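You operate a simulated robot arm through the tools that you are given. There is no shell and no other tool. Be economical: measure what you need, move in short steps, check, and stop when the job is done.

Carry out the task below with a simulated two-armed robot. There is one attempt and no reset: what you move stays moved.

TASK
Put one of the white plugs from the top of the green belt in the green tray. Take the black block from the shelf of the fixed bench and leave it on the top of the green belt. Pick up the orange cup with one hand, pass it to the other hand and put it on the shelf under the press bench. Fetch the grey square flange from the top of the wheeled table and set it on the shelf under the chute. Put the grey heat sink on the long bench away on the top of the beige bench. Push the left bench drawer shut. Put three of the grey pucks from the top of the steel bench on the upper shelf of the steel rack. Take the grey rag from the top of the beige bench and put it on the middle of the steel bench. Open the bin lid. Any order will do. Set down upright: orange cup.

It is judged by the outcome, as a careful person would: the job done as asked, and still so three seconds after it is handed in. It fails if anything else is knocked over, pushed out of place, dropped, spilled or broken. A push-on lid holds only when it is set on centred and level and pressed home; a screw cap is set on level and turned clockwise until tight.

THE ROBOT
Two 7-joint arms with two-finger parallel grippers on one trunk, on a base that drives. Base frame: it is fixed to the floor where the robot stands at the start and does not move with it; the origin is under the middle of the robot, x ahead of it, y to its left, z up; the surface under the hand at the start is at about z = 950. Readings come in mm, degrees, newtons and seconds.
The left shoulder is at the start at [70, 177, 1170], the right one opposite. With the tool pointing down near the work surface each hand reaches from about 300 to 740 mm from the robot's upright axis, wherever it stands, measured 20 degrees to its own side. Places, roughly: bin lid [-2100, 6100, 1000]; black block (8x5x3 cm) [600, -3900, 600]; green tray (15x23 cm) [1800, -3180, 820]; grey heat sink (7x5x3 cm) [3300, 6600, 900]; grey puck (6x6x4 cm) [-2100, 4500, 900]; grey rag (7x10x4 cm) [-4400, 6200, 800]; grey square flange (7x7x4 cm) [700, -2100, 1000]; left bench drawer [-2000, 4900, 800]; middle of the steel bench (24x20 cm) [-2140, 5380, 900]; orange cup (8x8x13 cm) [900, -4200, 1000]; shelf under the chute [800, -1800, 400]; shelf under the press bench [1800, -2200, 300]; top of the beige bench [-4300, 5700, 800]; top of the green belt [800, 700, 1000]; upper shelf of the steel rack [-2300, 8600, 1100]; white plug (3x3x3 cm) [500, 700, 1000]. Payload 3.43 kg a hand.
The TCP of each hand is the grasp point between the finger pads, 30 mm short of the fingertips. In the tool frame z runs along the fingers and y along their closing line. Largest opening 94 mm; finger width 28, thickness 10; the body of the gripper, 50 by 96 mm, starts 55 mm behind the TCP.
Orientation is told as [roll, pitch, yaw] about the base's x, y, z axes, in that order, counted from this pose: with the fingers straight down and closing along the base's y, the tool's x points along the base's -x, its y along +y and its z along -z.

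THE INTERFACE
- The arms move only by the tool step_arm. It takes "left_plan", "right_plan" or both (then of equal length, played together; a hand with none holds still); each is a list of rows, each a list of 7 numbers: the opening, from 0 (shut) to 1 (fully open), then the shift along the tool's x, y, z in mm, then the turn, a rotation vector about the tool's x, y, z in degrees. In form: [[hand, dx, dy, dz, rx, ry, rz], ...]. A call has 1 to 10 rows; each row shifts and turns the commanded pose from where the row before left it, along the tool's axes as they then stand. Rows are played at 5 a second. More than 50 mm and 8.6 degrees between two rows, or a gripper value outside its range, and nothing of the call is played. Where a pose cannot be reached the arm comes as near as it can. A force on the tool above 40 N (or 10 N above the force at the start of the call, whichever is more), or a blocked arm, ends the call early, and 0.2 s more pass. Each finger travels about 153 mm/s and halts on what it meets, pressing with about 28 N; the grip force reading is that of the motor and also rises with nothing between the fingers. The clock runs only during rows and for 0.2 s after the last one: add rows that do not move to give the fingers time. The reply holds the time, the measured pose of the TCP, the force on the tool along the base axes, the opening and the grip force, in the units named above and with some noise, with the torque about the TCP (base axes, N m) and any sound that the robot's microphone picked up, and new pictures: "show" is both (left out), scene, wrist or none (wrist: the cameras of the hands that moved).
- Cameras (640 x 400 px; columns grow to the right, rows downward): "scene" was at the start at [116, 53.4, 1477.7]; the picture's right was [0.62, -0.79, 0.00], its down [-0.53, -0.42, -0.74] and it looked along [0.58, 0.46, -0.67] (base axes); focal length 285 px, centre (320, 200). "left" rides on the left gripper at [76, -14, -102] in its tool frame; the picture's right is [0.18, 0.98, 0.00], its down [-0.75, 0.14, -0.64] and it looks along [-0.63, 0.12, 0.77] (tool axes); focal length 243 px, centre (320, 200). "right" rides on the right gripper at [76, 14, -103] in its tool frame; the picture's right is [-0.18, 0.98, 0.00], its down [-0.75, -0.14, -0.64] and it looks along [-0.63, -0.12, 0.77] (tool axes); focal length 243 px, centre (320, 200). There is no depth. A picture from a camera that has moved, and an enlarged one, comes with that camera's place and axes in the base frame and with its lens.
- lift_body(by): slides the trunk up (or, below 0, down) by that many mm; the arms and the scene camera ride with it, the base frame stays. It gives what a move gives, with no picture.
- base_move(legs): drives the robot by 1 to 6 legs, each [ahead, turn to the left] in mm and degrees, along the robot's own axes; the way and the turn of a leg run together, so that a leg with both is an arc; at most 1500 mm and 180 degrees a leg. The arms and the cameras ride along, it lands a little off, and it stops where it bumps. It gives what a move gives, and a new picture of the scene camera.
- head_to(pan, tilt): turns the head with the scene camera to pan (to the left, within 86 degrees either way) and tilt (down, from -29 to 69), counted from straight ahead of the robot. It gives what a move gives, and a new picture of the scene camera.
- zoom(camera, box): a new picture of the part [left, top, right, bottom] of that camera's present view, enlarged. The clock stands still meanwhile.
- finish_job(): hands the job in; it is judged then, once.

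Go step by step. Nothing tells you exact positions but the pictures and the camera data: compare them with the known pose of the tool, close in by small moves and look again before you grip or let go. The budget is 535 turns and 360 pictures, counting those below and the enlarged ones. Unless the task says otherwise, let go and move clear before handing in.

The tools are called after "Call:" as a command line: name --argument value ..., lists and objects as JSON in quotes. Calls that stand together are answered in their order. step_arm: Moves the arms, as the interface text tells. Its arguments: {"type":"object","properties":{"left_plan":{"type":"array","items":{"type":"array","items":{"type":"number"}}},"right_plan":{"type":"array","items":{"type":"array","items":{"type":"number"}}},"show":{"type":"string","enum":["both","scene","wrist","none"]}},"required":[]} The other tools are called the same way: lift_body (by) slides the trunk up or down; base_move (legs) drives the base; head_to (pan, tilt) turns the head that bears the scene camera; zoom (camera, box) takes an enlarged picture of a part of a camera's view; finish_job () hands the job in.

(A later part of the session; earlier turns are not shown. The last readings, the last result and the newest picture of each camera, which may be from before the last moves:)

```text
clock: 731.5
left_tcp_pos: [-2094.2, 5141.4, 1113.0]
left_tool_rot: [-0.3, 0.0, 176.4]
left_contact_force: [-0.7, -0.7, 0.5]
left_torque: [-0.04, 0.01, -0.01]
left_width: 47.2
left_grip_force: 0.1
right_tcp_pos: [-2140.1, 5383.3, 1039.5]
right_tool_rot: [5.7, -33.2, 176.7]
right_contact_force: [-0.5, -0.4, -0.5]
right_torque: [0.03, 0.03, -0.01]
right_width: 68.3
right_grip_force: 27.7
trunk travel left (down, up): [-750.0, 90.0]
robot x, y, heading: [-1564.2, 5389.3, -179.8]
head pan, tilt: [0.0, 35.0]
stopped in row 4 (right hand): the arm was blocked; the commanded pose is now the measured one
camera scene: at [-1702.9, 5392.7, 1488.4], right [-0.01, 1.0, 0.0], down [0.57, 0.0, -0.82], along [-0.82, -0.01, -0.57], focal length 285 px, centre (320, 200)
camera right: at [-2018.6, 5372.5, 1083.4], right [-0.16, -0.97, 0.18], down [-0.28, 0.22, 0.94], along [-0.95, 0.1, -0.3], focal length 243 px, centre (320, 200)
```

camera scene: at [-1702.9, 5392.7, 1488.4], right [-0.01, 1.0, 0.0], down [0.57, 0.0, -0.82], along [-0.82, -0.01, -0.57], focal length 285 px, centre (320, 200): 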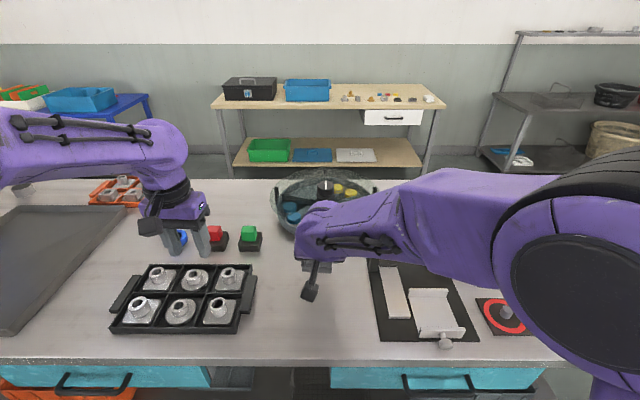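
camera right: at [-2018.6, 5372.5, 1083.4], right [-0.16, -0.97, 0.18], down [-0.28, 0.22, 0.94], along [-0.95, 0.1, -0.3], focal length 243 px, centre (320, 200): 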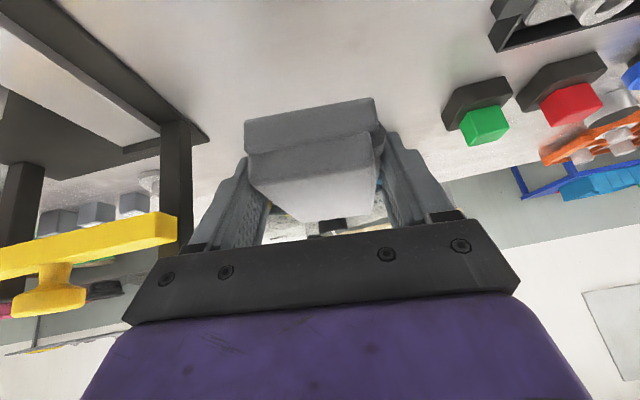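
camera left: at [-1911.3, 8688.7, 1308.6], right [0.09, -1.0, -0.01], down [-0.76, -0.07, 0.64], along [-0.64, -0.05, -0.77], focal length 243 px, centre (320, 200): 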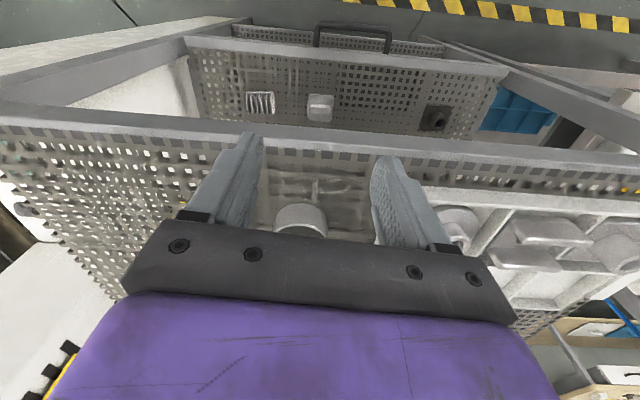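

The arm was blocked, probably its elbow or forearm meets the yellow clamp. I back off by reversing the move.

Call:
step_arm --right_plan '[[0, 34, -5, -21, 0, 0, 0], [0, 34, -5, -21, 0, 0, 0], [0, 34, -5, -21, 0, 0, 0], [0, 0, 0, 0, 0, 0, 0]]'

```text
clock: 732.5
left_tcp_pos: [-2095.5, 5138.9, 1113.1]
left_tool_rot: [-0.5, 0.1, 176.4]
left_contact_force: [-0.1, 0.4, 0.5]
left_torque: [-0.03, 0.02, 0.03]
left_width: 46.9
left_grip_force: 0.0
right_tcp_pos: [-2019.6, 5395.9, 1031.2]
right_tool_rot: [5.0, -33.1, 177.4]
right_contact_force: [-0.5, -0.6, -0.8]
right_torque: [0.0, -0.03, 0.0]
right_width: 68.3
right_grip_force: 28.3
trunk travel left (down, up): [-750.0, 90.0]
robot x, y, heading: [-1565.9, 5394.5, -179.6]
head pan, tilt: [0.0, 35.0]
camera scene: at [-1703.4, 5392.8, 1488.3], right [-0.01, 1.0, 0.0], down [0.57, 0.0, -0.82], along [-0.82, -0.01, -0.57], focal length 285 px, centre (320, 200)
camera right: at [-1897.6, 5385.5, 1075.8], right [-0.15, -0.97, 0.17], down [-0.28, 0.21, 0.94], along [-0.95, 0.09, -0.3], focal length 243 px, centre (320, 200)
```

scene: 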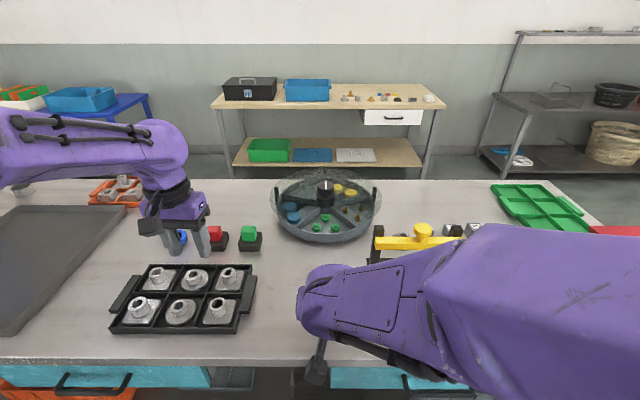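
right: 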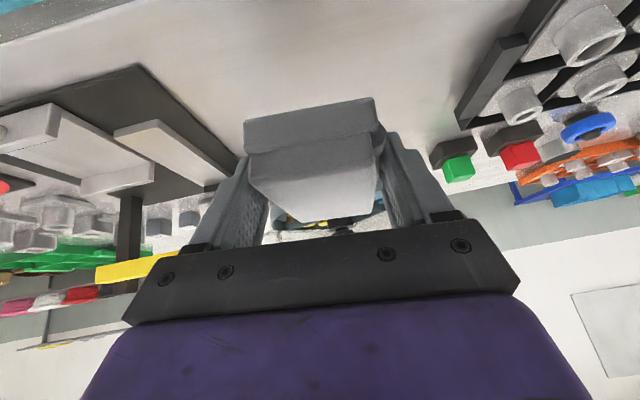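

The clamp is unmoved. My right elbow has dropped into a low posture; I back away, swing the right hand outward to restore it, and shift south so the spot lies to my right.

Call:
base_move --legs '[[-320, 0]]'

Call:
step_arm --right_plan '[[0, 0, -40, -10, 0, 0, 0], [0, 0, -40, -10, 0, 0, 0], [0, 0, -40, 0, 0, 0, 0], [0, 0, -40, 0, 0, 0, 0], [0, 0, -40, 0, 0, 0, 0], [0, 0, -40, 0, 0, 0, 0], [0, 0, -40, 0, 0, 0, 0], [0, 0, -40, 0, 0, 0, 0], [0, 0, -40, 0, 0, 0, 0], [0, 0, 0, 0, 0, 0, 0]]' --show "none"

Call:
head_to --pan -40 --tilt 25

```text
clock: 734.7
left_tcp_pos: [-1774.0, 5140.4, 1113.3]
left_tool_rot: [-0.3, 0.1, 176.4]
left_contact_force: [0.0, 0.0, -0.7]
left_torque: [-0.01, 0.03, 0.01]
left_width: 46.8
left_grip_force: 0.2
right_tcp_pos: [-1700.1, 5398.0, 1031.7]
right_tool_rot: [5.3, -33.1, 177.4]
right_contact_force: [0.6, 0.1, -0.3]
right_torque: [0.0, 0.0, 0.0]
right_width: 68.2
right_grip_force: 27.9
trunk travel left (down, up): [-750.0, 90.0]
robot x, y, heading: [-1246.0, 5391.9, -179.4]
head pan, tilt: [0.0, 35.0]
camera scene: at [-1384.0, 5394.6, 1488.2], right [-0.01, 1.0, 0.0], down [0.57, 0.01, -0.82], along [-0.82, -0.01, -0.57], focal length 285 px, centre (320, 200)
```

scene: 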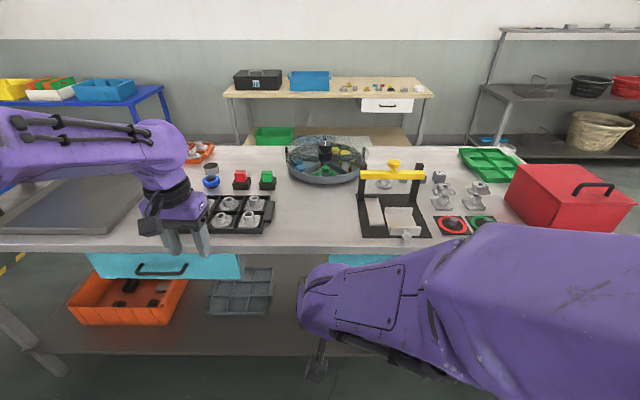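

```text
clock: 736.9
left_tcp_pos: [-1774.8, 5140.4, 1113.4]
left_tool_rot: [-0.4, 0.0, 176.5]
left_contact_force: [-0.5, -0.3, 0.5]
left_torque: [0.01, -0.01, -0.02]
left_width: 47.3
left_grip_force: 0.0
right_tcp_pos: [-1688.3, 5759.8, 1020.4]
right_tool_rot: [5.3, -33.1, 177.4]
right_contact_force: [0.7, 0.3, -1.5]
right_torque: [0.02, -0.01, 0.02]
right_width: 68.2
right_grip_force: 28.0
trunk travel left (down, up): [-750.0, 90.0]
robot x, y, heading: [-1247.2, 5394.4, -179.6]
head pan, tilt: [0.0, 35.0]
```

```text
clock: 738.0
left_tcp_pos: [-1774.0, 5141.3, 1113.2]
left_tool_rot: [-0.4, 0.0, 176.5]
left_contact_force: [-0.2, -0.6, 0.5]
left_torque: [0.02, 0.02, 0.02]
left_width: 46.8
left_grip_force: 0.1
right_tcp_pos: [-1688.2, 5758.2, 1021.0]
right_tool_rot: [5.4, -33.2, 177.3]
right_contact_force: [0.3, -0.6, -1.9]
right_torque: [0.0, -0.02, -0.01]
right_width: 68.3
right_grip_force: 28.5
trunk travel left (down, up): [-750.0, 90.0]
robot x, y, heading: [-1244.7, 5396.9, -179.5]
head pan, tilt: [-40.0, 25.0]
camera scene: at [-1366.1, 5454.2, 1504.1], right [0.63, 0.77, 0.0], down [0.33, -0.27, -0.91], along [-0.7, 0.58, -0.42], focal length 285 px, centre (320, 200)
```

scene: 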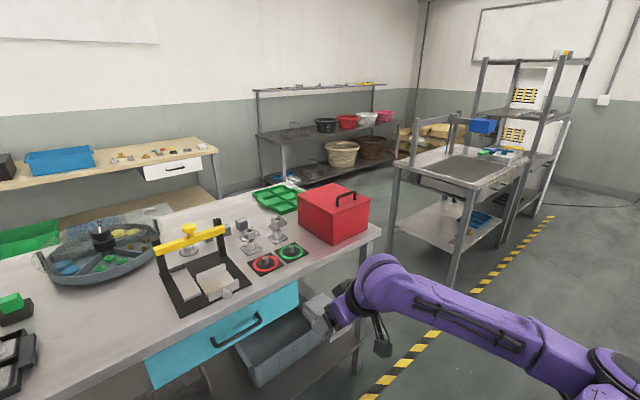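

Call:
step_arm --right_plan '[[0, -20, 0, -20, -5.4, 0, 2], [0, -30, 0, -30, 0, 0, 0], [0, -30, 0, -30, 0, 0, 0], [0, -20, 0, -10, 0, 0, 0], [0, 0, 0, 0, 0, 0, 0]]' --show "scene"

```text
clock: 739.1
left_tcp_pos: [-1774.0, 5141.6, 1114.1]
left_tool_rot: [-0.4, 0.0, 176.6]
left_contact_force: [-0.2, 0.2, 0.0]
left_torque: [-0.03, -0.01, -0.01]
left_width: 46.9
left_grip_force: 0.2
right_tcp_pos: [-1724.3, 5777.9, 1150.7]
right_tool_rot: [12.0, -33.0, 175.0]
right_contact_force: [0.5, 0.3, 0.5]
right_torque: [0.01, -0.01, 0.0]
right_width: 68.0
right_grip_force: 28.1
trunk travel left (down, up): [-750.0, 90.0]
robot x, y, heading: [-1244.3, 5398.3, -179.7]
head pan, tilt: [-40.0, 25.0]
camera scene: at [-1365.8, 5454.5, 1504.1], right [0.64, 0.77, 0.0], down [0.33, -0.27, -0.91], along [-0.7, 0.58, -0.42], focal length 285 px, centre (320, 200)
```

scene: 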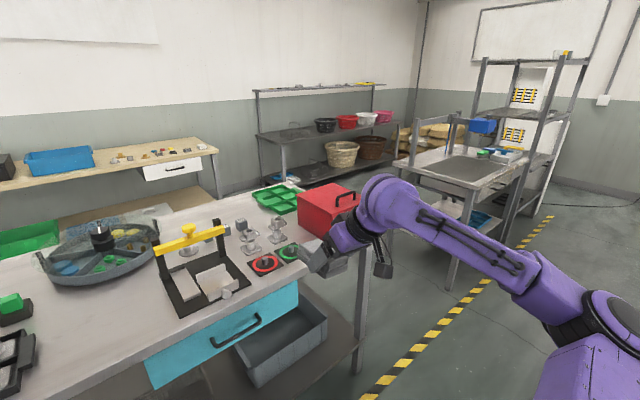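

Call:
step_arm --right_plan '[[0, 0, 0, 0, 6, 0, 0], [0, 0, 0, 0, 6, 0, 0], [0, 0, -30, 0, 0, 0, -4], [0, 0, -30, 0, 0, 0, 0], [0, 0, 0, 0, 0, 0, 0]]' --show "scene"

```text
clock: 740.4
left_tcp_pos: [-1773.7, 5140.0, 1113.5]
left_tool_rot: [-0.4, 0.2, 176.4]
left_contact_force: [0.1, 0.5, 0.4]
left_torque: [0.0, -0.02, 0.0]
left_width: 47.3
left_grip_force: 0.1
right_tcp_pos: [-1721.4, 5835.9, 1151.1]
right_tool_rot: [-2.7, -32.7, 179.8]
right_contact_force: [0.2, 0.4, -0.9]
right_torque: [0.02, -0.01, 0.0]
right_width: 68.2
right_grip_force: 28.4
trunk travel left (down, up): [-750.0, 90.0]
robot x, y, heading: [-1249.2, 5397.2, -179.3]
head pan, tilt: [-40.0, 25.0]
camera scene: at [-1366.2, 5453.2, 1504.2], right [0.64, 0.77, 0.0], down [0.33, -0.27, -0.91], along [-0.7, 0.58, -0.42], focal length 285 px, centre (320, 200)
```

scene: 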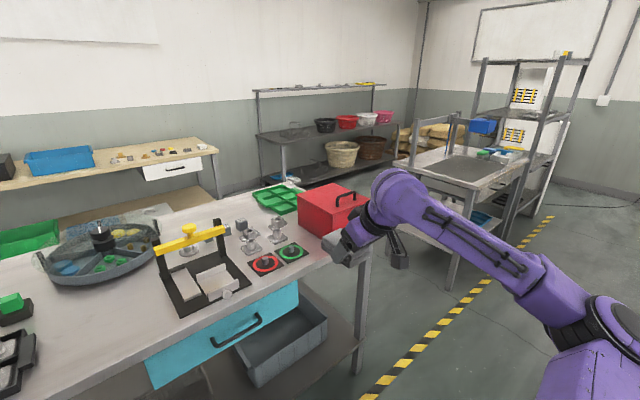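

Call:
step_arm --right_plan '[[0, 0, 0, 0, -2.7, 8, 0], [0, 0, 0, 0, 0, 8, 0], [0, 0, 0, 0, 0, 8, 0], [0, 0, 0, 0, 0, 8, 0], [0, 30, -20, 0, 0, 0, 0], [0, 30, -20, 0, 0, 0, 0], [0, 30, -10, 0, 0, 0, 0], [0, 0, 0, 0, 0, 0, 0]]' --show "scene"

```text
clock: 742.1
left_tcp_pos: [-1773.4, 5140.0, 1113.6]
left_tool_rot: [-0.4, 0.2, 176.6]
left_contact_force: [0.5, 0.6, -1.1]
left_torque: [0.03, 0.02, -0.01]
left_width: 47.2
left_grip_force: 0.0
right_tcp_pos: [-1636.4, 5884.4, 1149.4]
right_tool_rot: [0.4, -0.8, 179.8]
right_contact_force: [1.0, -0.3, -0.5]
right_torque: [0.02, -0.01, 0.01]
right_width: 68.4
right_grip_force: 27.6
right hand out of reach, approached as far as the arm can: row 7
trunk travel left (down, up): [-750.0, 90.0]
robot x, y, heading: [-1242.8, 5397.9, -179.8]
head pan, tilt: [-40.0, 25.0]
camera scene: at [-1365.7, 5453.9, 1504.2], right [0.64, 0.77, 0.0], down [0.33, -0.27, -0.91], along [-0.7, 0.58, -0.42], focal length 285 px, centre (320, 200)
```

scene: 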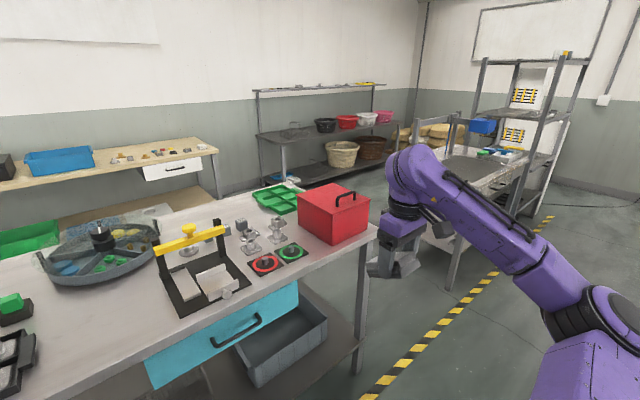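

Call:
step_arm --right_plan '[[0, -10, 40, 0, 0, 0, 0], [0, -10, 40, 0, 0, 0, 0], [0, -10, 40, 0, 0, 0, 0], [0, -10, 40, 0, 0, 0, 0], [0, 0, 40, 0, 0, 0, 0], [0, 0, 40, 0, 0, 0, 0], [0, 0, 40, 0, 0, 0, 0], [0, 0, 0, 0, 0, 0, 0]]' --show "scene"

```text
clock: 744.0
left_tcp_pos: [-1772.9, 5141.9, 1113.6]
left_tool_rot: [-0.3, 0.1, 176.5]
left_contact_force: [0.4, 0.8, -0.2]
left_torque: [-0.01, -0.03, 0.0]
left_width: 47.1
left_grip_force: 0.1
right_tcp_pos: [-1678.7, 5604.1, 1149.3]
right_tool_rot: [0.3, -0.7, 179.6]
right_contact_force: [0.2, 0.8, -0.3]
right_torque: [-0.05, -0.03, 0.0]
right_width: 68.4
right_grip_force: 27.9
trunk travel left (down, up): [-750.0, 90.0]
robot x, y, heading: [-1246.2, 5393.0, -179.4]
head pan, tilt: [-40.0, 25.0]
camera scene: at [-1365.7, 5455.7, 1504.1], right [0.64, 0.77, 0.0], down [0.33, -0.27, -0.91], along [-0.7, 0.58, -0.42], focal length 285 px, centre (320, 200)
```

scene: 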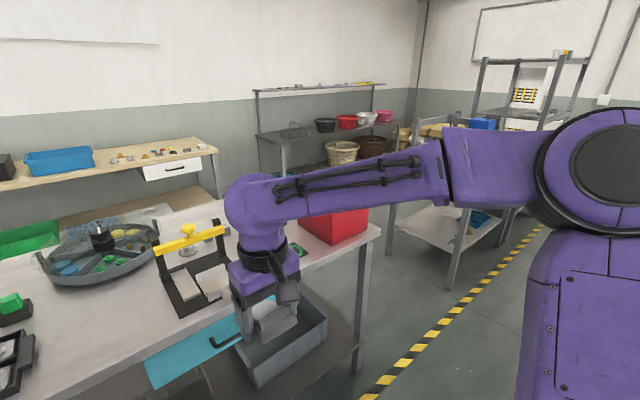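

The posture is normal again. I shift the robot 200 mm south, then drive up to the bench.

Call:
base_move --legs '[[0, 90], [205, 0], [0, -90.5], [310, 0]]'

Call:
step_arm --right_plan '[[0, 0, 0, 0, 0, -8, 0], [0, 0, 0, 0, 0, -8, 0], [0, 0, 0, 0, 0, -8, 0], [0, 0, 0, 0, 0, -8, 0], [0, -20, 0, 20, 0, 0, 0], [0, -20, 0, 30, 0, 0, 0], [0, -20, 0, 30, 0, 0, 0], [0, 0, 0, 0, 0, 0, 0]]'

```text
clock: 755.0
left_tcp_pos: [-2080.2, 4936.9, 1113.8]
left_tool_rot: [-0.4, 0.0, 176.3]
left_contact_force: [0.7, -0.4, 0.5]
left_torque: [0.0, -0.02, 0.03]
left_width: 47.1
left_grip_force: 0.1
right_tcp_pos: [-1983.5, 5398.4, 1149.9]
right_tool_rot: [0.2, -0.9, 179.4]
right_contact_force: [0.3, 0.4, -1.2]
right_torque: [0.0, -0.06, -0.01]
right_width: 68.4
right_grip_force: 28.5
trunk travel left (down, up): [-750.0, 90.0]
robot x, y, heading: [-1555.5, 5187.4, -179.8]
head pan, tilt: [-40.0, 25.0]
camera scene: at [-1670.7, 5247.8, 1504.3], right [0.64, 0.77, 0.0], down [0.32, -0.27, -0.91], along [-0.7, 0.58, -0.42], focal length 285 px, centre (320, 200)
```

scene: 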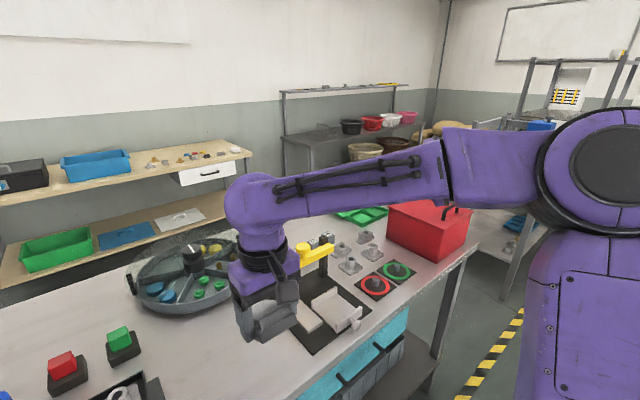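

```text
clock: 756.8
left_tcp_pos: [-2081.3, 4936.4, 1113.4]
left_tool_rot: [-0.4, 0.1, 176.3]
left_contact_force: [0.0, -0.3, -0.1]
left_torque: [0.03, 0.01, -0.01]
left_width: 47.1
left_grip_force: 0.0
right_tcp_pos: [-2078.8, 5399.5, 1114.0]
right_tool_rot: [0.2, -32.9, 179.3]
right_contact_force: [-0.1, 0.6, -1.6]
right_torque: [-0.04, 0.0, 0.04]
right_width: 68.2
right_grip_force: 28.0
trunk travel left (down, up): [-750.0, 90.0]
robot x, y, heading: [-1552.6, 5188.2, -179.4]
head pan, tilt: [-40.0, 25.0]
camera scene: at [-1671.5, 5248.0, 1504.2], right [0.64, 0.77, 0.0], down [0.33, -0.27, -0.91], along [-0.7, 0.58, -0.42], focal length 285 px, centre (320, 200)
camera right: at [-1957.1, 5384.0, 1159.5], right [-0.17, -0.98, 0.1], down [-0.28, 0.15, 0.95], along [-0.94, 0.13, -0.3], focal length 243 px, centre (320, 200)
```

scene: 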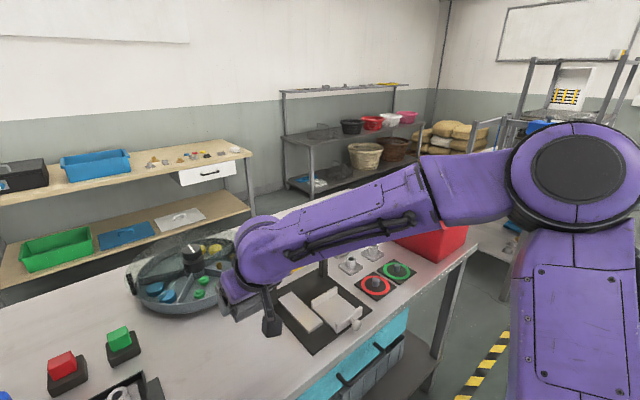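
right: 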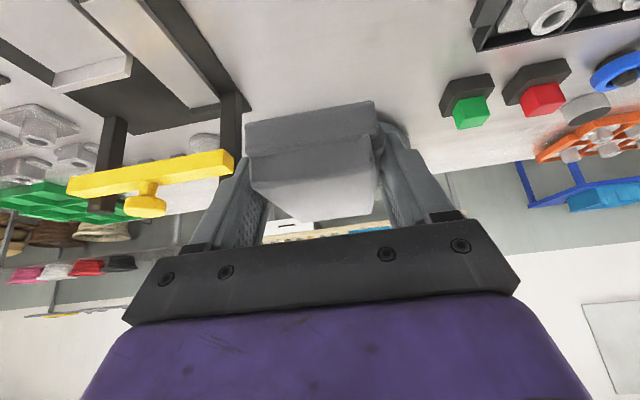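

Call:
step_arm --right_plan '[[0, 9.3, 14, 38.7, 0, 0, 0], [0, 9.3, 14, 38.7, 0, 0, 0], [0, 9.3, 0, 38.7, 0, 0, 0], [0, 9.3, 0, 38.7, 0, 0, 0], [0, 0, 0, 0, 0, 0, 0]]'

```text
clock: 758.0
left_tcp_pos: [-2079.9, 4936.5, 1114.4]
left_tool_rot: [-0.4, 0.1, 176.3]
left_contact_force: [0.4, 0.3, -0.6]
left_torque: [0.0, 0.02, -0.03]
left_width: 47.0
left_grip_force: 0.1
right_tcp_pos: [-2128.7, 5370.8, 965.0]
right_tool_rot: [0.2, -33.0, 179.2]
right_contact_force: [-0.7, 0.9, -0.4]
right_torque: [0.05, -0.03, 0.02]
right_width: 68.1
right_grip_force: 27.7
trunk travel left (down, up): [-750.0, 90.0]
robot x, y, heading: [-1552.5, 5189.6, -179.7]
head pan, tilt: [-40.0, 25.0]
camera scene: at [-1671.0, 5247.7, 1504.2], right [0.64, 0.77, 0.0], down [0.32, -0.27, -0.91], along [-0.7, 0.58, -0.42], focal length 285 px, centre (320, 200)
camera right: at [-2009.6, 5354.8, 1009.2], right [-0.16, -0.98, 0.1], down [-0.28, 0.15, 0.95], along [-0.94, 0.13, -0.3], focal length 243 px, centre (320, 200)
```

scene: 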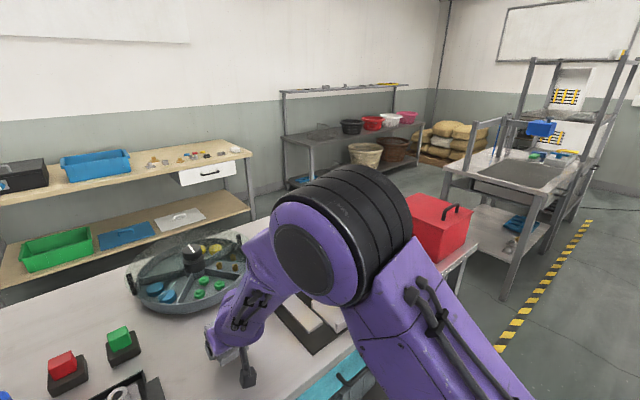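
right: 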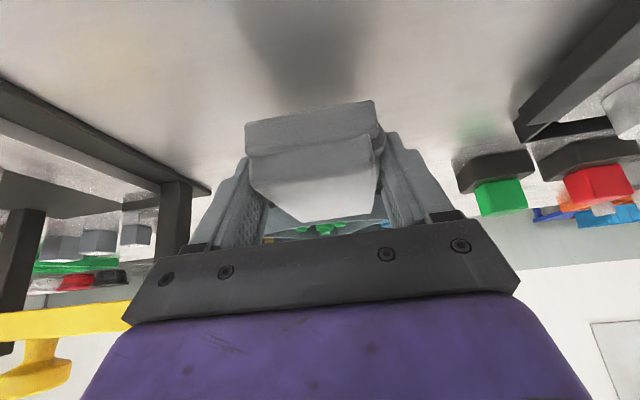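

Call:
step_arm --right_plan '[[0, 8.2, 0, 12.6, 0, 0, 0], [0, 4.4, 0, 6.7, 0, 0, 0], [0, 2.2, 0, 3.4, 0, 0, 0], [0, 2.2, 0, 3.4, 0, 0, 0], [0, 0, 0, 0, 0, 0, 0]]' --show "wrist"

```text
clock: 759.2
left_tcp_pos: [-2081.2, 4936.4, 1114.1]
left_tool_rot: [-0.5, 0.0, 176.3]
left_contact_force: [-1.1, 0.2, 0.0]
left_torque: [0.01, -0.02, -0.02]
left_width: 47.0
left_grip_force: 0.1
right_tcp_pos: [-2129.6, 5370.5, 933.2]
right_tool_rot: [0.2, -32.9, 179.4]
right_contact_force: [-1.4, 0.4, 1.2]
right_torque: [0.06, 0.17, 0.04]
right_width: 68.4
right_grip_force: 28.7
trunk travel left (down, up): [-750.0, 90.0]
robot x, y, heading: [-1546.4, 5190.4, -179.9]
head pan, tilt: [-40.0, 25.0]
camera right: at [-2010.2, 5355.1, 978.0], right [-0.17, -0.98, 0.1], down [-0.28, 0.15, 0.95], along [-0.94, 0.13, -0.3], focal length 243 px, centre (320, 200)
```

right: 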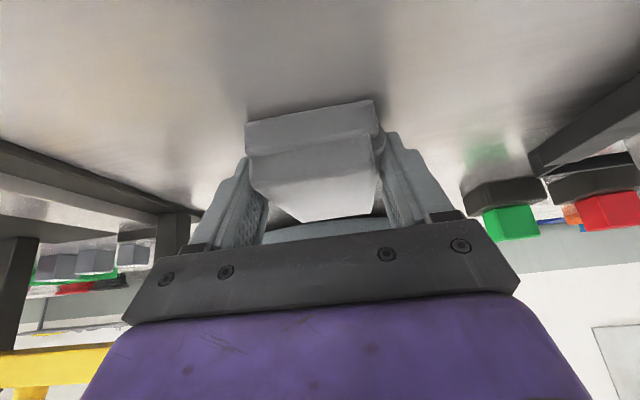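

Just touching. A few more millimetres, then release and draw back.

Call:
step_arm --right_plan '[[0, 1.6, 0, 2.5, 0, 0, 0], [0, 0, 0, 0, 0, 0, 0], [0.9, 0, 0, 0, 0, 0, 0], [0.9, 0, 0, 0, 0, 0, 0], [0.9, 0, 0, -15, 0, 0, 0], [0.9, 0, 0, -35, 0, 0, 0], [0.9, 0, 0, -40, 0, 0, 0], [0.9, 0, 0, -40, 0, 0, 0], [0.9, 0, 0, 0, 0, 0, 0]]'

```text
clock: 761.2
left_tcp_pos: [-2081.4, 4935.6, 1113.6]
left_tool_rot: [-0.4, 0.0, 176.3]
left_contact_force: [0.2, 0.2, 0.2]
left_torque: [-0.02, -0.02, 0.02]
left_width: 46.9
left_grip_force: 0.0
right_tcp_pos: [-2059.1, 5371.7, 1039.7]
right_tool_rot: [0.1, -32.6, 179.2]
right_contact_force: [0.3, -0.2, 0.1]
right_torque: [0.01, -0.02, 0.01]
right_width: 84.6
right_grip_force: 0.1
trunk travel left (down, up): [-750.0, 90.0]
robot x, y, heading: [-1549.0, 5188.6, -179.6]
head pan, tilt: [-40.0, 25.0]
camera scene: at [-1673.0, 5247.2, 1504.1], right [0.64, 0.77, 0.0], down [0.33, -0.27, -0.91], along [-0.7, 0.58, -0.42], focal length 285 px, centre (320, 200)
camera right: at [-1939.3, 5355.7, 1084.5], right [-0.16, -0.98, 0.1], down [-0.29, 0.15, 0.95], along [-0.94, 0.13, -0.3], focal length 243 px, centre (320, 200)
```

scene: 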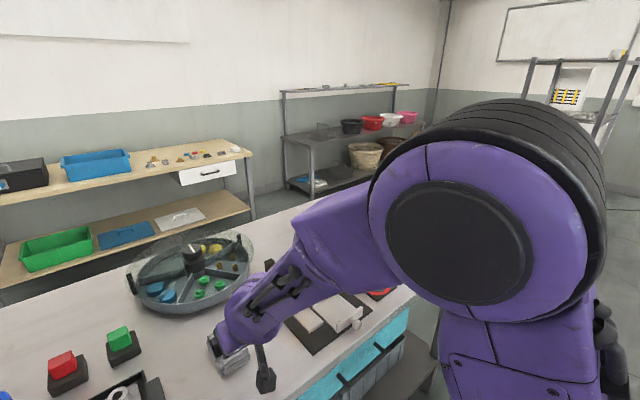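
right: 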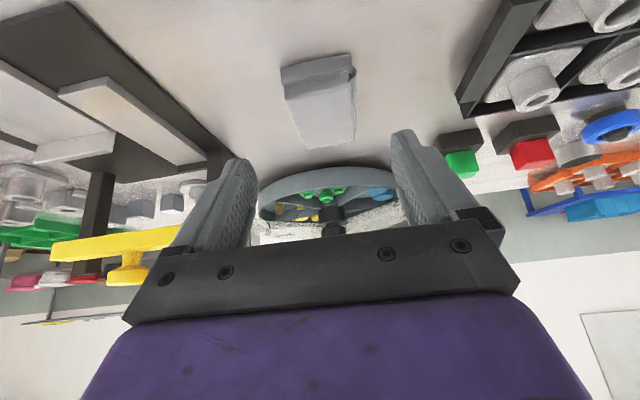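

The rag lies in the middle of the bench. Next the third puck at about [-2422,4934], with the left hand: I straighten and raise the right hand, then shift the robot.

Call:
step_arm --right_plan '[[0.5, -10, 0, -30, 0, 0, 0], [0.5, -10, 0, -30, 0, 0, 0], [0.5, 0, 0, -20, 0, 8, 0], [0.5, 0, -10, 0, 0, 8, 0], [0.5, 0, -10, 0, 0, 8, 0], [0.5, 0, -10, 0, 0, 8, 0], [0.5, 0, 0, 0, 0, 0, 0]]' --show "none"

Call:
base_move --legs '[[-250, 0], [0, 90], [80, 0], [0, -90]]'

Call:
base_move --legs '[[365, 0]]'

Call:
head_to --pan 10 --tilt 38

```text
clock: 762.8
left_tcp_pos: [-2081.2, 4934.8, 1114.4]
left_tool_rot: [-0.3, 0.0, 176.4]
left_contact_force: [0.5, -0.5, 0.3]
left_torque: [0.0, -0.01, 0.0]
left_width: 46.9
left_grip_force: 0.1
right_tcp_pos: [-2032.7, 5400.4, 1117.6]
right_tool_rot: [0.2, -0.8, 179.4]
right_contact_force: [-0.6, 0.2, -0.1]
right_torque: [-0.01, 0.03, 0.01]
right_width: 47.1
right_grip_force: 0.1
right hand out of reach, approached as far as the arm can: row 1
trunk travel left (down, up): [-750.0, 90.0]
robot x, y, heading: [-1552.5, 5187.3, -179.5]
head pan, tilt: [-40.0, 25.0]
```

```text
clock: 772.9
left_tcp_pos: [-1830.2, 4855.2, 1113.6]
left_tool_rot: [-0.3, 0.1, 176.6]
left_contact_force: [0.5, 0.3, 0.3]
left_torque: [-0.01, -0.01, 0.0]
left_width: 47.0
left_grip_force: 0.0
right_tcp_pos: [-1785.6, 5320.0, 1117.8]
right_tool_rot: [0.1, -0.8, 179.7]
right_contact_force: [0.3, 0.0, -0.3]
right_torque: [-0.02, -0.02, -0.04]
right_width: 47.2
right_grip_force: 0.1
trunk travel left (down, up): [-750.0, 90.0]
robot x, y, heading: [-1305.2, 5106.5, -179.2]
head pan, tilt: [-40.0, 25.0]
camera scene: at [-1423.7, 5169.2, 1504.1], right [0.63, 0.77, 0.0], down [0.33, -0.27, -0.91], along [-0.7, 0.57, -0.42], focal length 285 px, centre (320, 200)
```

scene: 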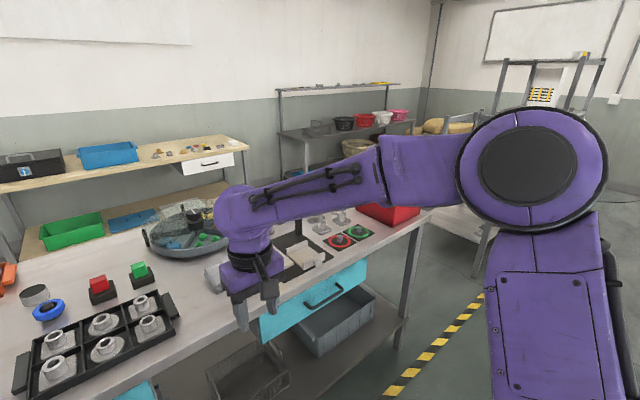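

```text
clock: 775.2
left_tcp_pos: [-2197.1, 4850.0, 1114.7]
left_tool_rot: [-0.4, 0.0, 176.7]
left_contact_force: [0.6, -0.2, 0.4]
left_torque: [0.0, 0.0, -0.01]
left_width: 46.9
left_grip_force: 0.1
right_tcp_pos: [-2152.1, 5314.1, 1119.4]
right_tool_rot: [0.2, -0.9, 179.9]
right_contact_force: [0.1, -0.9, 0.0]
right_torque: [0.03, -0.01, 0.02]
right_width: 46.9
right_grip_force: 0.1
trunk travel left (down, up): [-750.0, 90.0]
robot x, y, heading: [-1671.5, 5107.5, -179.3]
head pan, tilt: [-40.0, 25.0]
camera scene: at [-1789.9, 5164.9, 1504.3], right [0.63, 0.77, 0.0], down [0.33, -0.27, -0.91], along [-0.7, 0.57, -0.42], focal length 285 px, centre (320, 200)
```

scene: 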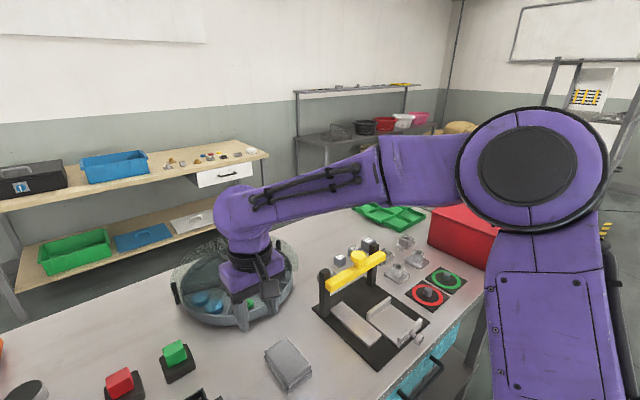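

```text
clock: 776.4
left_tcp_pos: [-2197.1, 4850.1, 1113.7]
left_tool_rot: [-0.4, 0.2, 176.7]
left_contact_force: [0.8, -0.2, -0.3]
left_torque: [0.01, 0.0, 0.0]
left_width: 46.9
left_grip_force: 0.1
right_tcp_pos: [-2153.3, 5314.7, 1118.6]
right_tool_rot: [0.2, -0.8, 179.9]
right_contact_force: [-0.1, 0.1, 0.1]
right_torque: [0.0, -0.01, 0.01]
right_width: 47.3
right_grip_force: 0.1
trunk travel left (down, up): [-750.0, 90.0]
robot x, y, heading: [-1672.3, 5106.9, -179.3]
head pan, tilt: [10.0, 38.0]
camera scene: at [-1804.5, 5090.6, 1483.8], right [-0.19, 0.98, 0.0], down [0.6, 0.11, -0.79], along [-0.77, -0.15, -0.62], focal length 285 px, centre (320, 200)
```

scene: 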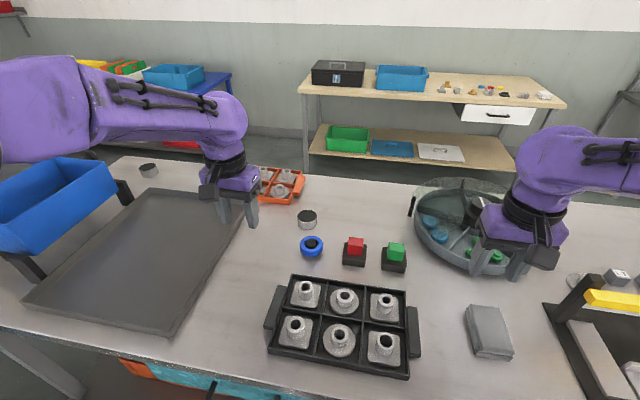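

The third puck is at about [-2412,4934]. I tilt the left hand and approach it from above.

Call:
step_arm --left_plan '[[0.82, 0, 0, 0, 0, -7, 0], [0.82, 0, 0, 0, 0, -7, 0], [0.82, 0, 0, 0, 0, -7, 0], [0.82, 0, 0, 0, 0, -7, 0], [0.82, 0, 0, 0, 0, -7, 0], [0.82, -18, -18, 25, 0, 0, 0], [0.82, -18, -18, 25, 0, 0, 0], [0.82, -18, -18, 25, 0, 0, 0], [0.82, -18, -18, 25, 0, 0, 0], [0.82, 0, 0, 0, 0, 0, 0]]'

```text
clock: 778.6
left_tcp_pos: [-2309.9, 4928.8, 1073.9]
left_tool_rot: [-0.4, -35.0, 177.0]
left_contact_force: [0.0, -0.1, 0.9]
left_torque: [0.02, 0.01, 0.02]
left_width: 76.9
left_grip_force: 0.1
left hand out of reach, approached as far as the arm can: row 5
right_tcp_pos: [-2152.7, 5314.8, 1116.9]
right_tool_rot: [0.2, -0.8, 179.8]
right_contact_force: [0.4, 0.0, -0.6]
right_torque: [-0.01, 0.0, -0.02]
right_width: 46.9
right_grip_force: 0.1
trunk travel left (down, up): [-750.0, 90.0]
robot x, y, heading: [-1668.0, 5106.5, -179.2]
head pan, tilt: [10.0, 38.0]
camera scene: at [-1803.5, 5090.0, 1483.9], right [-0.19, 0.98, 0.0], down [0.6, 0.11, -0.79], along [-0.77, -0.15, -0.62], focal length 285 px, centre (320, 200)
camera left: at [-2187.5, 4934.5, 1115.2], right [0.09, -0.99, -0.11], down [-0.26, -0.13, 0.96], along [-0.96, -0.06, -0.27], focal length 243 px, centre (320, 200)
```

scene: 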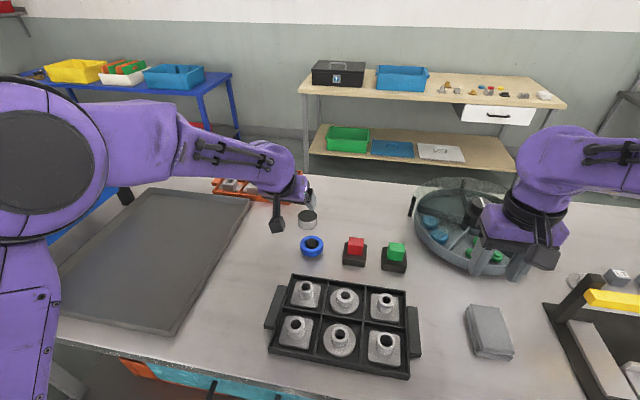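
left: 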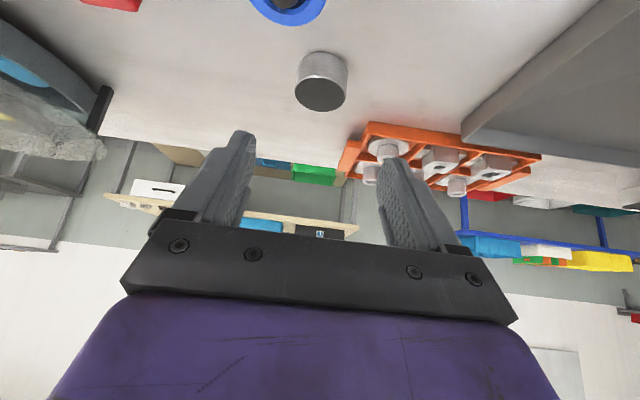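

Call:
step_arm --left_plan '[[0.85, 1.8, 0, 40, 0, 0, 0], [0.85, 1.8, 0, 40, 0, 0, 0], [0.85, 1.8, 0, 40, 0, 0, 0], [0.85, 1, 0, 30, 0, 0, 0], [0.85, 0, 0, 0, 0, 0, 0]]' --show "wrist"

```text
clock: 779.8
left_tcp_pos: [-2389.1, 4936.9, 947.6]
left_tool_rot: [-0.4, -35.0, 177.0]
left_contact_force: [-0.8, 0.5, 0.9]
left_torque: [0.03, -0.01, -0.01]
left_width: 79.9
left_grip_force: 0.1
right_tcp_pos: [-2153.2, 5314.6, 1118.4]
right_tool_rot: [0.2, -0.9, 179.8]
right_contact_force: [-0.1, -0.7, 0.0]
right_torque: [-0.05, -0.02, 0.02]
right_width: 47.2
right_grip_force: 0.1
trunk travel left (down, up): [-750.0, 90.0]
robot x, y, heading: [-1670.8, 5101.5, -179.3]
head pan, tilt: [10.0, 38.0]
camera left: at [-2267.6, 4940.8, 988.9], right [0.09, -0.99, -0.11], down [-0.26, -0.13, 0.96], along [-0.96, -0.06, -0.27], focal length 243 px, centre (320, 200)
```

left: 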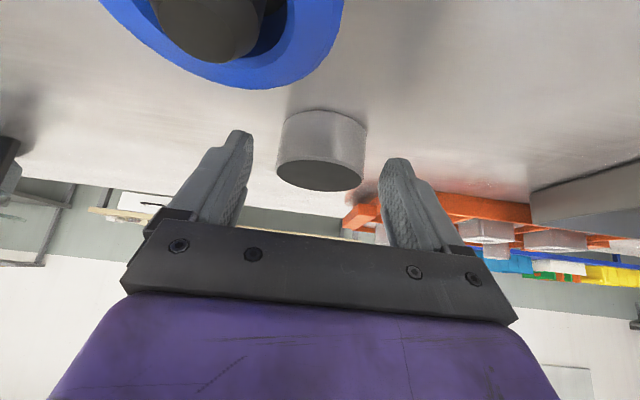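

I make the hand a bit steeper to keep well clear of the blue ring, then close in.

Call:
step_arm --left_plan '[[0.85, 0, 0, -10, 0, 5, 0], [0.85, 0, 0, 0, 0, 5, 0], [0.85, -9, 3, 15, 0, 0, 0], [0.85, -3, 0, 8, 0, 0, 0], [0.85, 0, 0, 0, 0, 0, 0]]' --show "wrist"

```text
clock: 781.0
left_tcp_pos: [-2404.7, 4932.0, 939.2]
left_tool_rot: [-0.4, -24.9, 176.8]
left_contact_force: [-0.1, 0.2, 0.2]
left_torque: [0.01, 0.01, -0.01]
left_width: 79.9
left_grip_force: 0.1
right_tcp_pos: [-2151.8, 5315.3, 1118.3]
right_tool_rot: [0.2, -0.8, 179.9]
right_contact_force: [0.8, 0.2, 0.0]
right_torque: [0.0, 0.01, 0.03]
right_width: 47.0
right_grip_force: 0.1
trunk travel left (down, up): [-750.0, 90.0]
robot x, y, heading: [-1668.3, 5106.0, -179.4]
head pan, tilt: [10.0, 38.0]
camera left: at [-2291.8, 4938.8, 1000.9], right [0.11, -0.99, -0.08], down [-0.42, -0.12, 0.9], along [-0.9, -0.06, -0.43], focal length 243 px, centre (320, 200)
```

left: 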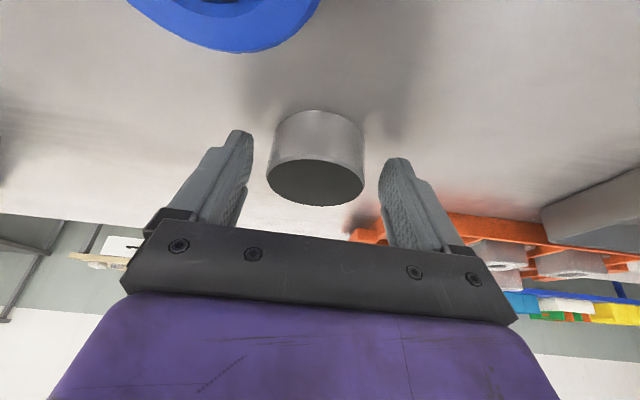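

Call:
step_arm --left_plan '[[0.85, -4.7, -2, 8.5, 0, 0, 0], [0.5, 0, 0, 0, 0, 0, 0], [0, 0, 0, 0, 0, 0, 0], [0, 0, 0, 0, 0, 0, 0], [0, -12.7, 0, -27, 0, 0, 0], [0, -12.7, 0, -27, 0, 0, 0], [0, 0, 0, 0, 0, 0, 0]]' --show "wrist"

```text
clock: 782.6
left_tcp_pos: [-2414.0, 4933.7, 991.9]
left_tool_rot: [-0.4, -24.9, 176.8]
left_contact_force: [0.0, -0.2, -4.0]
left_torque: [-0.02, -0.03, 0.02]
left_width: 57.2
left_grip_force: 28.1
right_tcp_pos: [-2155.2, 5315.6, 1117.0]
right_tool_rot: [0.3, -0.7, 179.8]
right_contact_force: [-0.2, -0.2, 0.2]
right_torque: [-0.02, 0.01, 0.05]
right_width: 46.8
right_grip_force: 0.1
trunk travel left (down, up): [-750.0, 90.0]
robot x, y, heading: [-1669.0, 5102.6, -179.1]
head pan, tilt: [10.0, 38.0]
camera left: at [-2300.9, 4940.9, 1053.9], right [0.11, -0.99, -0.08], down [-0.42, -0.12, 0.9], along [-0.9, -0.06, -0.43], focal length 243 px, centre (320, 200)
```

left: 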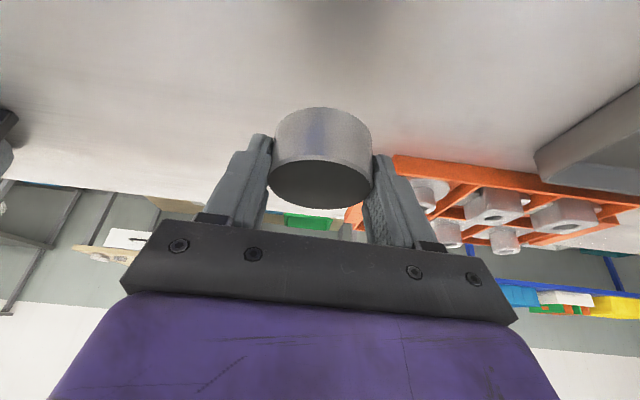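

The puck is held. I lift it, pull back and check the posture.

Call:
step_arm --left_plan '[[0, -17, 0, -36, 0, 0, 0], [0, -17, 0, -36, 0, 0, 0], [0, 36, 0, -17, 0, 0, 0], [0, 36, 5, -17, 0, 0, 0], [0, 36, 10, -17, 0, 0, 0], [0, 36, 10, -17, 0, 0, 0], [0, 0, 0, 0, 0, 0, 0]]' --show "scene"

```text
clock: 784.2
left_tcp_pos: [-2257.3, 4902.0, 1073.8]
left_tool_rot: [-0.5, -24.9, 176.9]
left_contact_force: [0.2, 0.5, -3.5]
left_torque: [0.02, -0.01, 0.01]
left_width: 57.2
left_grip_force: 28.1
right_tcp_pos: [-2154.1, 5315.7, 1117.6]
right_tool_rot: [0.3, -0.7, 179.8]
right_contact_force: [-0.3, 0.8, 1.1]
right_torque: [0.01, 0.03, 0.01]
right_width: 47.2
right_grip_force: 0.1
trunk travel left (down, up): [-750.0, 90.0]
robot x, y, heading: [-1669.0, 5104.6, -179.1]
head pan, tilt: [10.0, 38.0]
camera scene: at [-1805.9, 5090.6, 1483.6], right [-0.19, 0.98, 0.0], down [0.61, 0.11, -0.79], along [-0.77, -0.15, -0.62], focal length 285 px, centre (320, 200)
```

scene: 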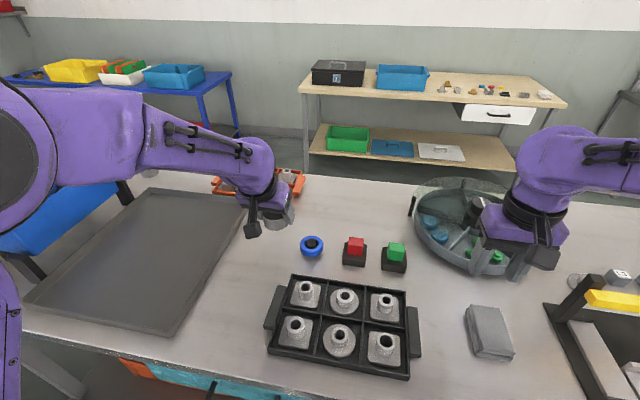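

The third puck is held. On the way to the rack I open the bin lid with the right hand: I drive north and face the bin.

Call:
base_move --legs '[[-380, 0], [0, -90], [800, 0], [0, 89], [120, 0]]'

Call:
head_to --pan -15 --tilt 35

```text
clock: 799.0
left_tcp_pos: [-1997.3, 5740.1, 1075.0]
left_tool_rot: [-0.4, -25.0, 175.0]
left_contact_force: [0.1, 0.6, -2.9]
left_torque: [0.02, 0.01, -0.01]
left_width: 56.9
left_grip_force: 27.7
right_tcp_pos: [-1879.1, 6149.6, 1118.9]
right_tool_rot: [0.1, -0.9, 177.7]
right_contact_force: [0.4, -0.5, -0.2]
right_torque: [-0.03, -0.02, 0.01]
right_width: 47.1
right_grip_force: 0.0
trunk travel left (down, up): [-750.0, 90.0]
robot x, y, heading: [-1401.4, 5925.0, 178.7]
head pan, tilt: [10.0, 38.0]
camera scene: at [-1538.6, 5913.4, 1483.9], right [-0.15, 0.99, 0.0], down [0.61, 0.09, -0.79], along [-0.78, -0.12, -0.62], focal length 285 px, centre (320, 200)
```

scene: 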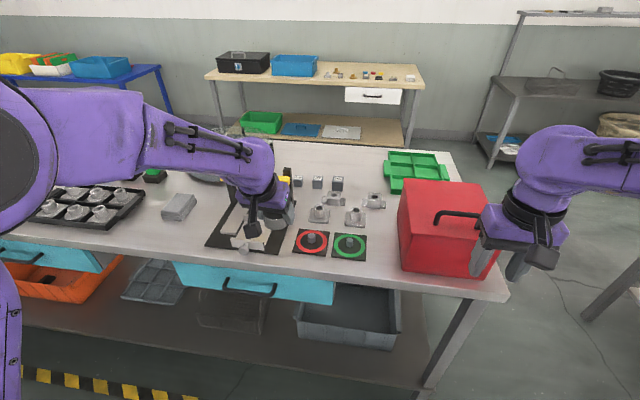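

```text
clock: 799.9
left_tcp_pos: [-1998.6, 5740.2, 1074.3]
left_tool_rot: [-0.4, -24.9, 174.9]
left_contact_force: [-0.3, 1.1, -2.4]
left_torque: [0.03, -0.02, -0.02]
left_width: 56.9
left_grip_force: 28.6
right_tcp_pos: [-1880.2, 6151.3, 1118.4]
right_tool_rot: [0.2, -0.8, 177.7]
right_contact_force: [0.2, -0.6, -1.2]
right_torque: [0.01, 0.04, 0.01]
right_width: 47.2
right_grip_force: 0.1
trunk travel left (down, up): [-750.0, 90.0]
robot x, y, heading: [-1406.1, 5921.2, 178.7]
head pan, tilt: [-15.0, 35.0]
camera scene: at [-1539.3, 5951.1, 1488.3], right [0.28, 0.96, 0.0], down [0.55, -0.16, -0.82], along [-0.79, 0.23, -0.57], focal length 285 px, centre (320, 200)
```

scene: 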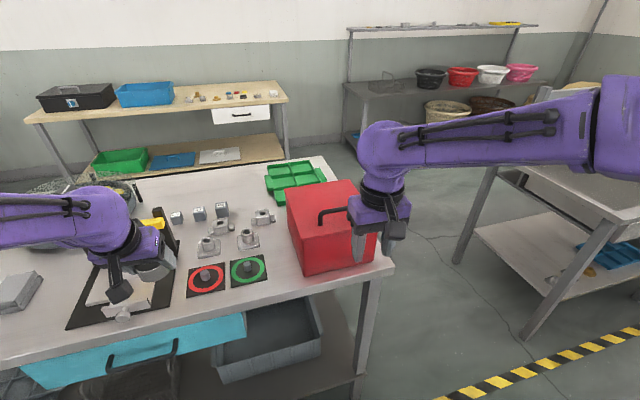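

The left hand with the puck is near the yellow clamp; I raise and pull it back, and lift the right hand to see the lid handle.

Call:
step_arm --left_plan '[[0, 20, 20, -40, 0, 0, 0], [0, 20, 20, -40, 0, 0, 0], [0, 0, 0, 0, 0, 0, 0], [0, 0, 0, 0, 0, 0, 0]]' --right_plan '[[0.5, 10, -20, -40, 0, 0, 0], [0.5, 20, -30, -20, 0, 0, 0], [0.5, 20, -30, 0, 0, 0, 0], [0.5, 0, 0, 0, 0, 0, 0]]' --show "both"

Call:
zoom --camera "scene" --box '[250, 150, 410, 290]'

```text
clock: 800.9
left_tcp_pos: [-1933.2, 5694.4, 1121.5]
left_tool_rot: [-0.8, -23.8, 174.7]
left_contact_force: [0.2, 0.2, -1.7]
left_torque: [0.03, -0.02, -0.01]
left_width: 57.1
left_grip_force: 28.0
left hand out of reach, approached as far as the arm can: row 2
right_tcp_pos: [-1826.1, 6226.5, 1178.6]
right_tool_rot: [0.0, -0.9, 177.7]
right_contact_force: [-0.5, 0.6, 0.5]
right_torque: [0.0, 0.03, 0.01]
right_width: 46.8
right_grip_force: 0.0
trunk travel left (down, up): [-750.0, 90.0]
robot x, y, heading: [-1401.6, 5925.3, 178.6]
head pan, tilt: [-15.0, 35.0]
camera scene: at [-1538.3, 5948.7, 1488.5], right [0.28, 0.96, 0.0], down [0.55, -0.16, -0.82], along [-0.79, 0.23, -0.57], focal length 285 px, centre (320, 200)
camera right: at [-1748.0, 6209.9, 1278.4], right [-0.22, -0.97, 0.0], down [-0.74, 0.17, 0.65], along [-0.64, 0.14, -0.76], focal length 243 px, centre (320, 200)
camera left: at [-1820.7, 5695.8, 1186.1], right [0.07, -0.99, -0.09], down [-0.44, -0.11, 0.89], along [-0.89, -0.02, -0.45], focal length 243 px, centre (320, 200)
```

scene: 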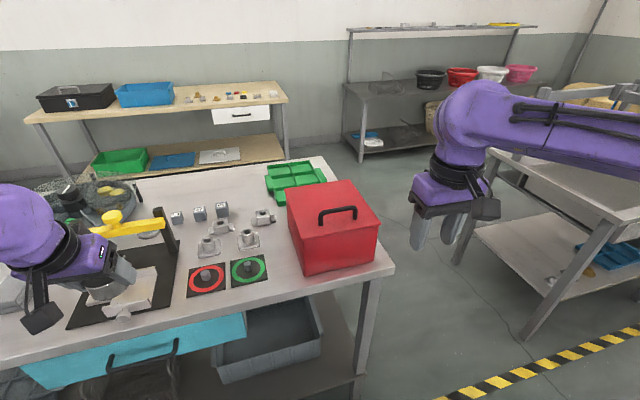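
right: 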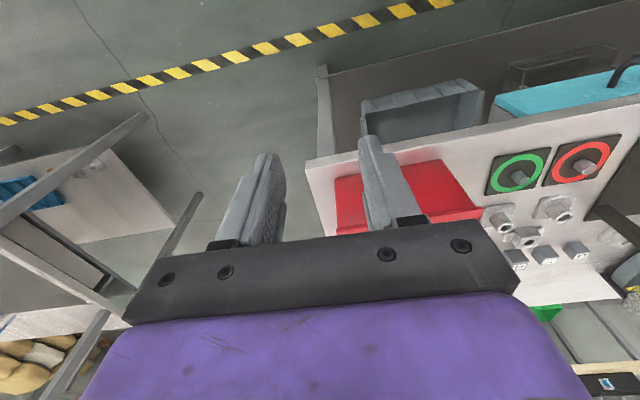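
left: 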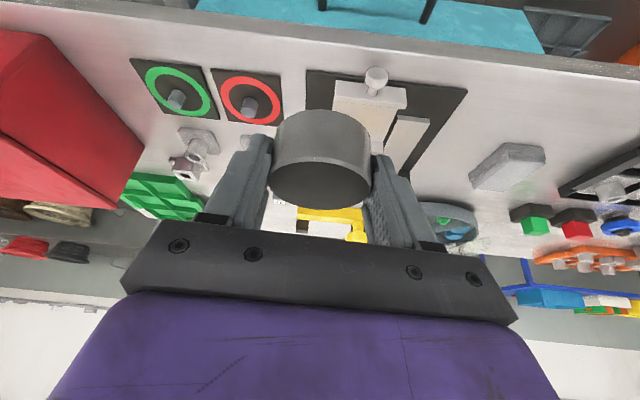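

```text
2.86 times, centred on (330, 220) of scene
camera zoom: at [-1538.3, 5948.7, 1488.5], right [0.28, 0.96, 0.0], down [0.55, -0.16, -0.82], along [-0.79, 0.23, -0.57], focal length 815 px, centre (291, 143)
```

zoom: 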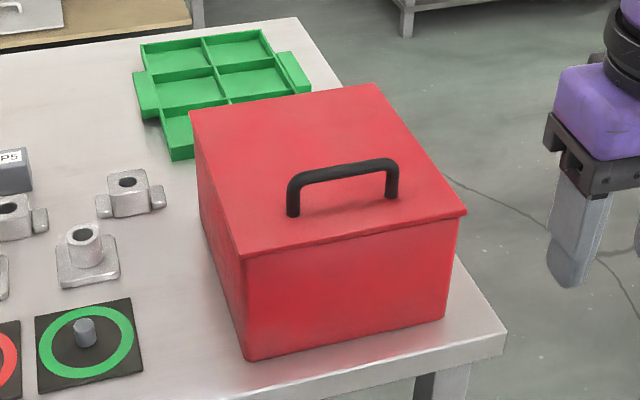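

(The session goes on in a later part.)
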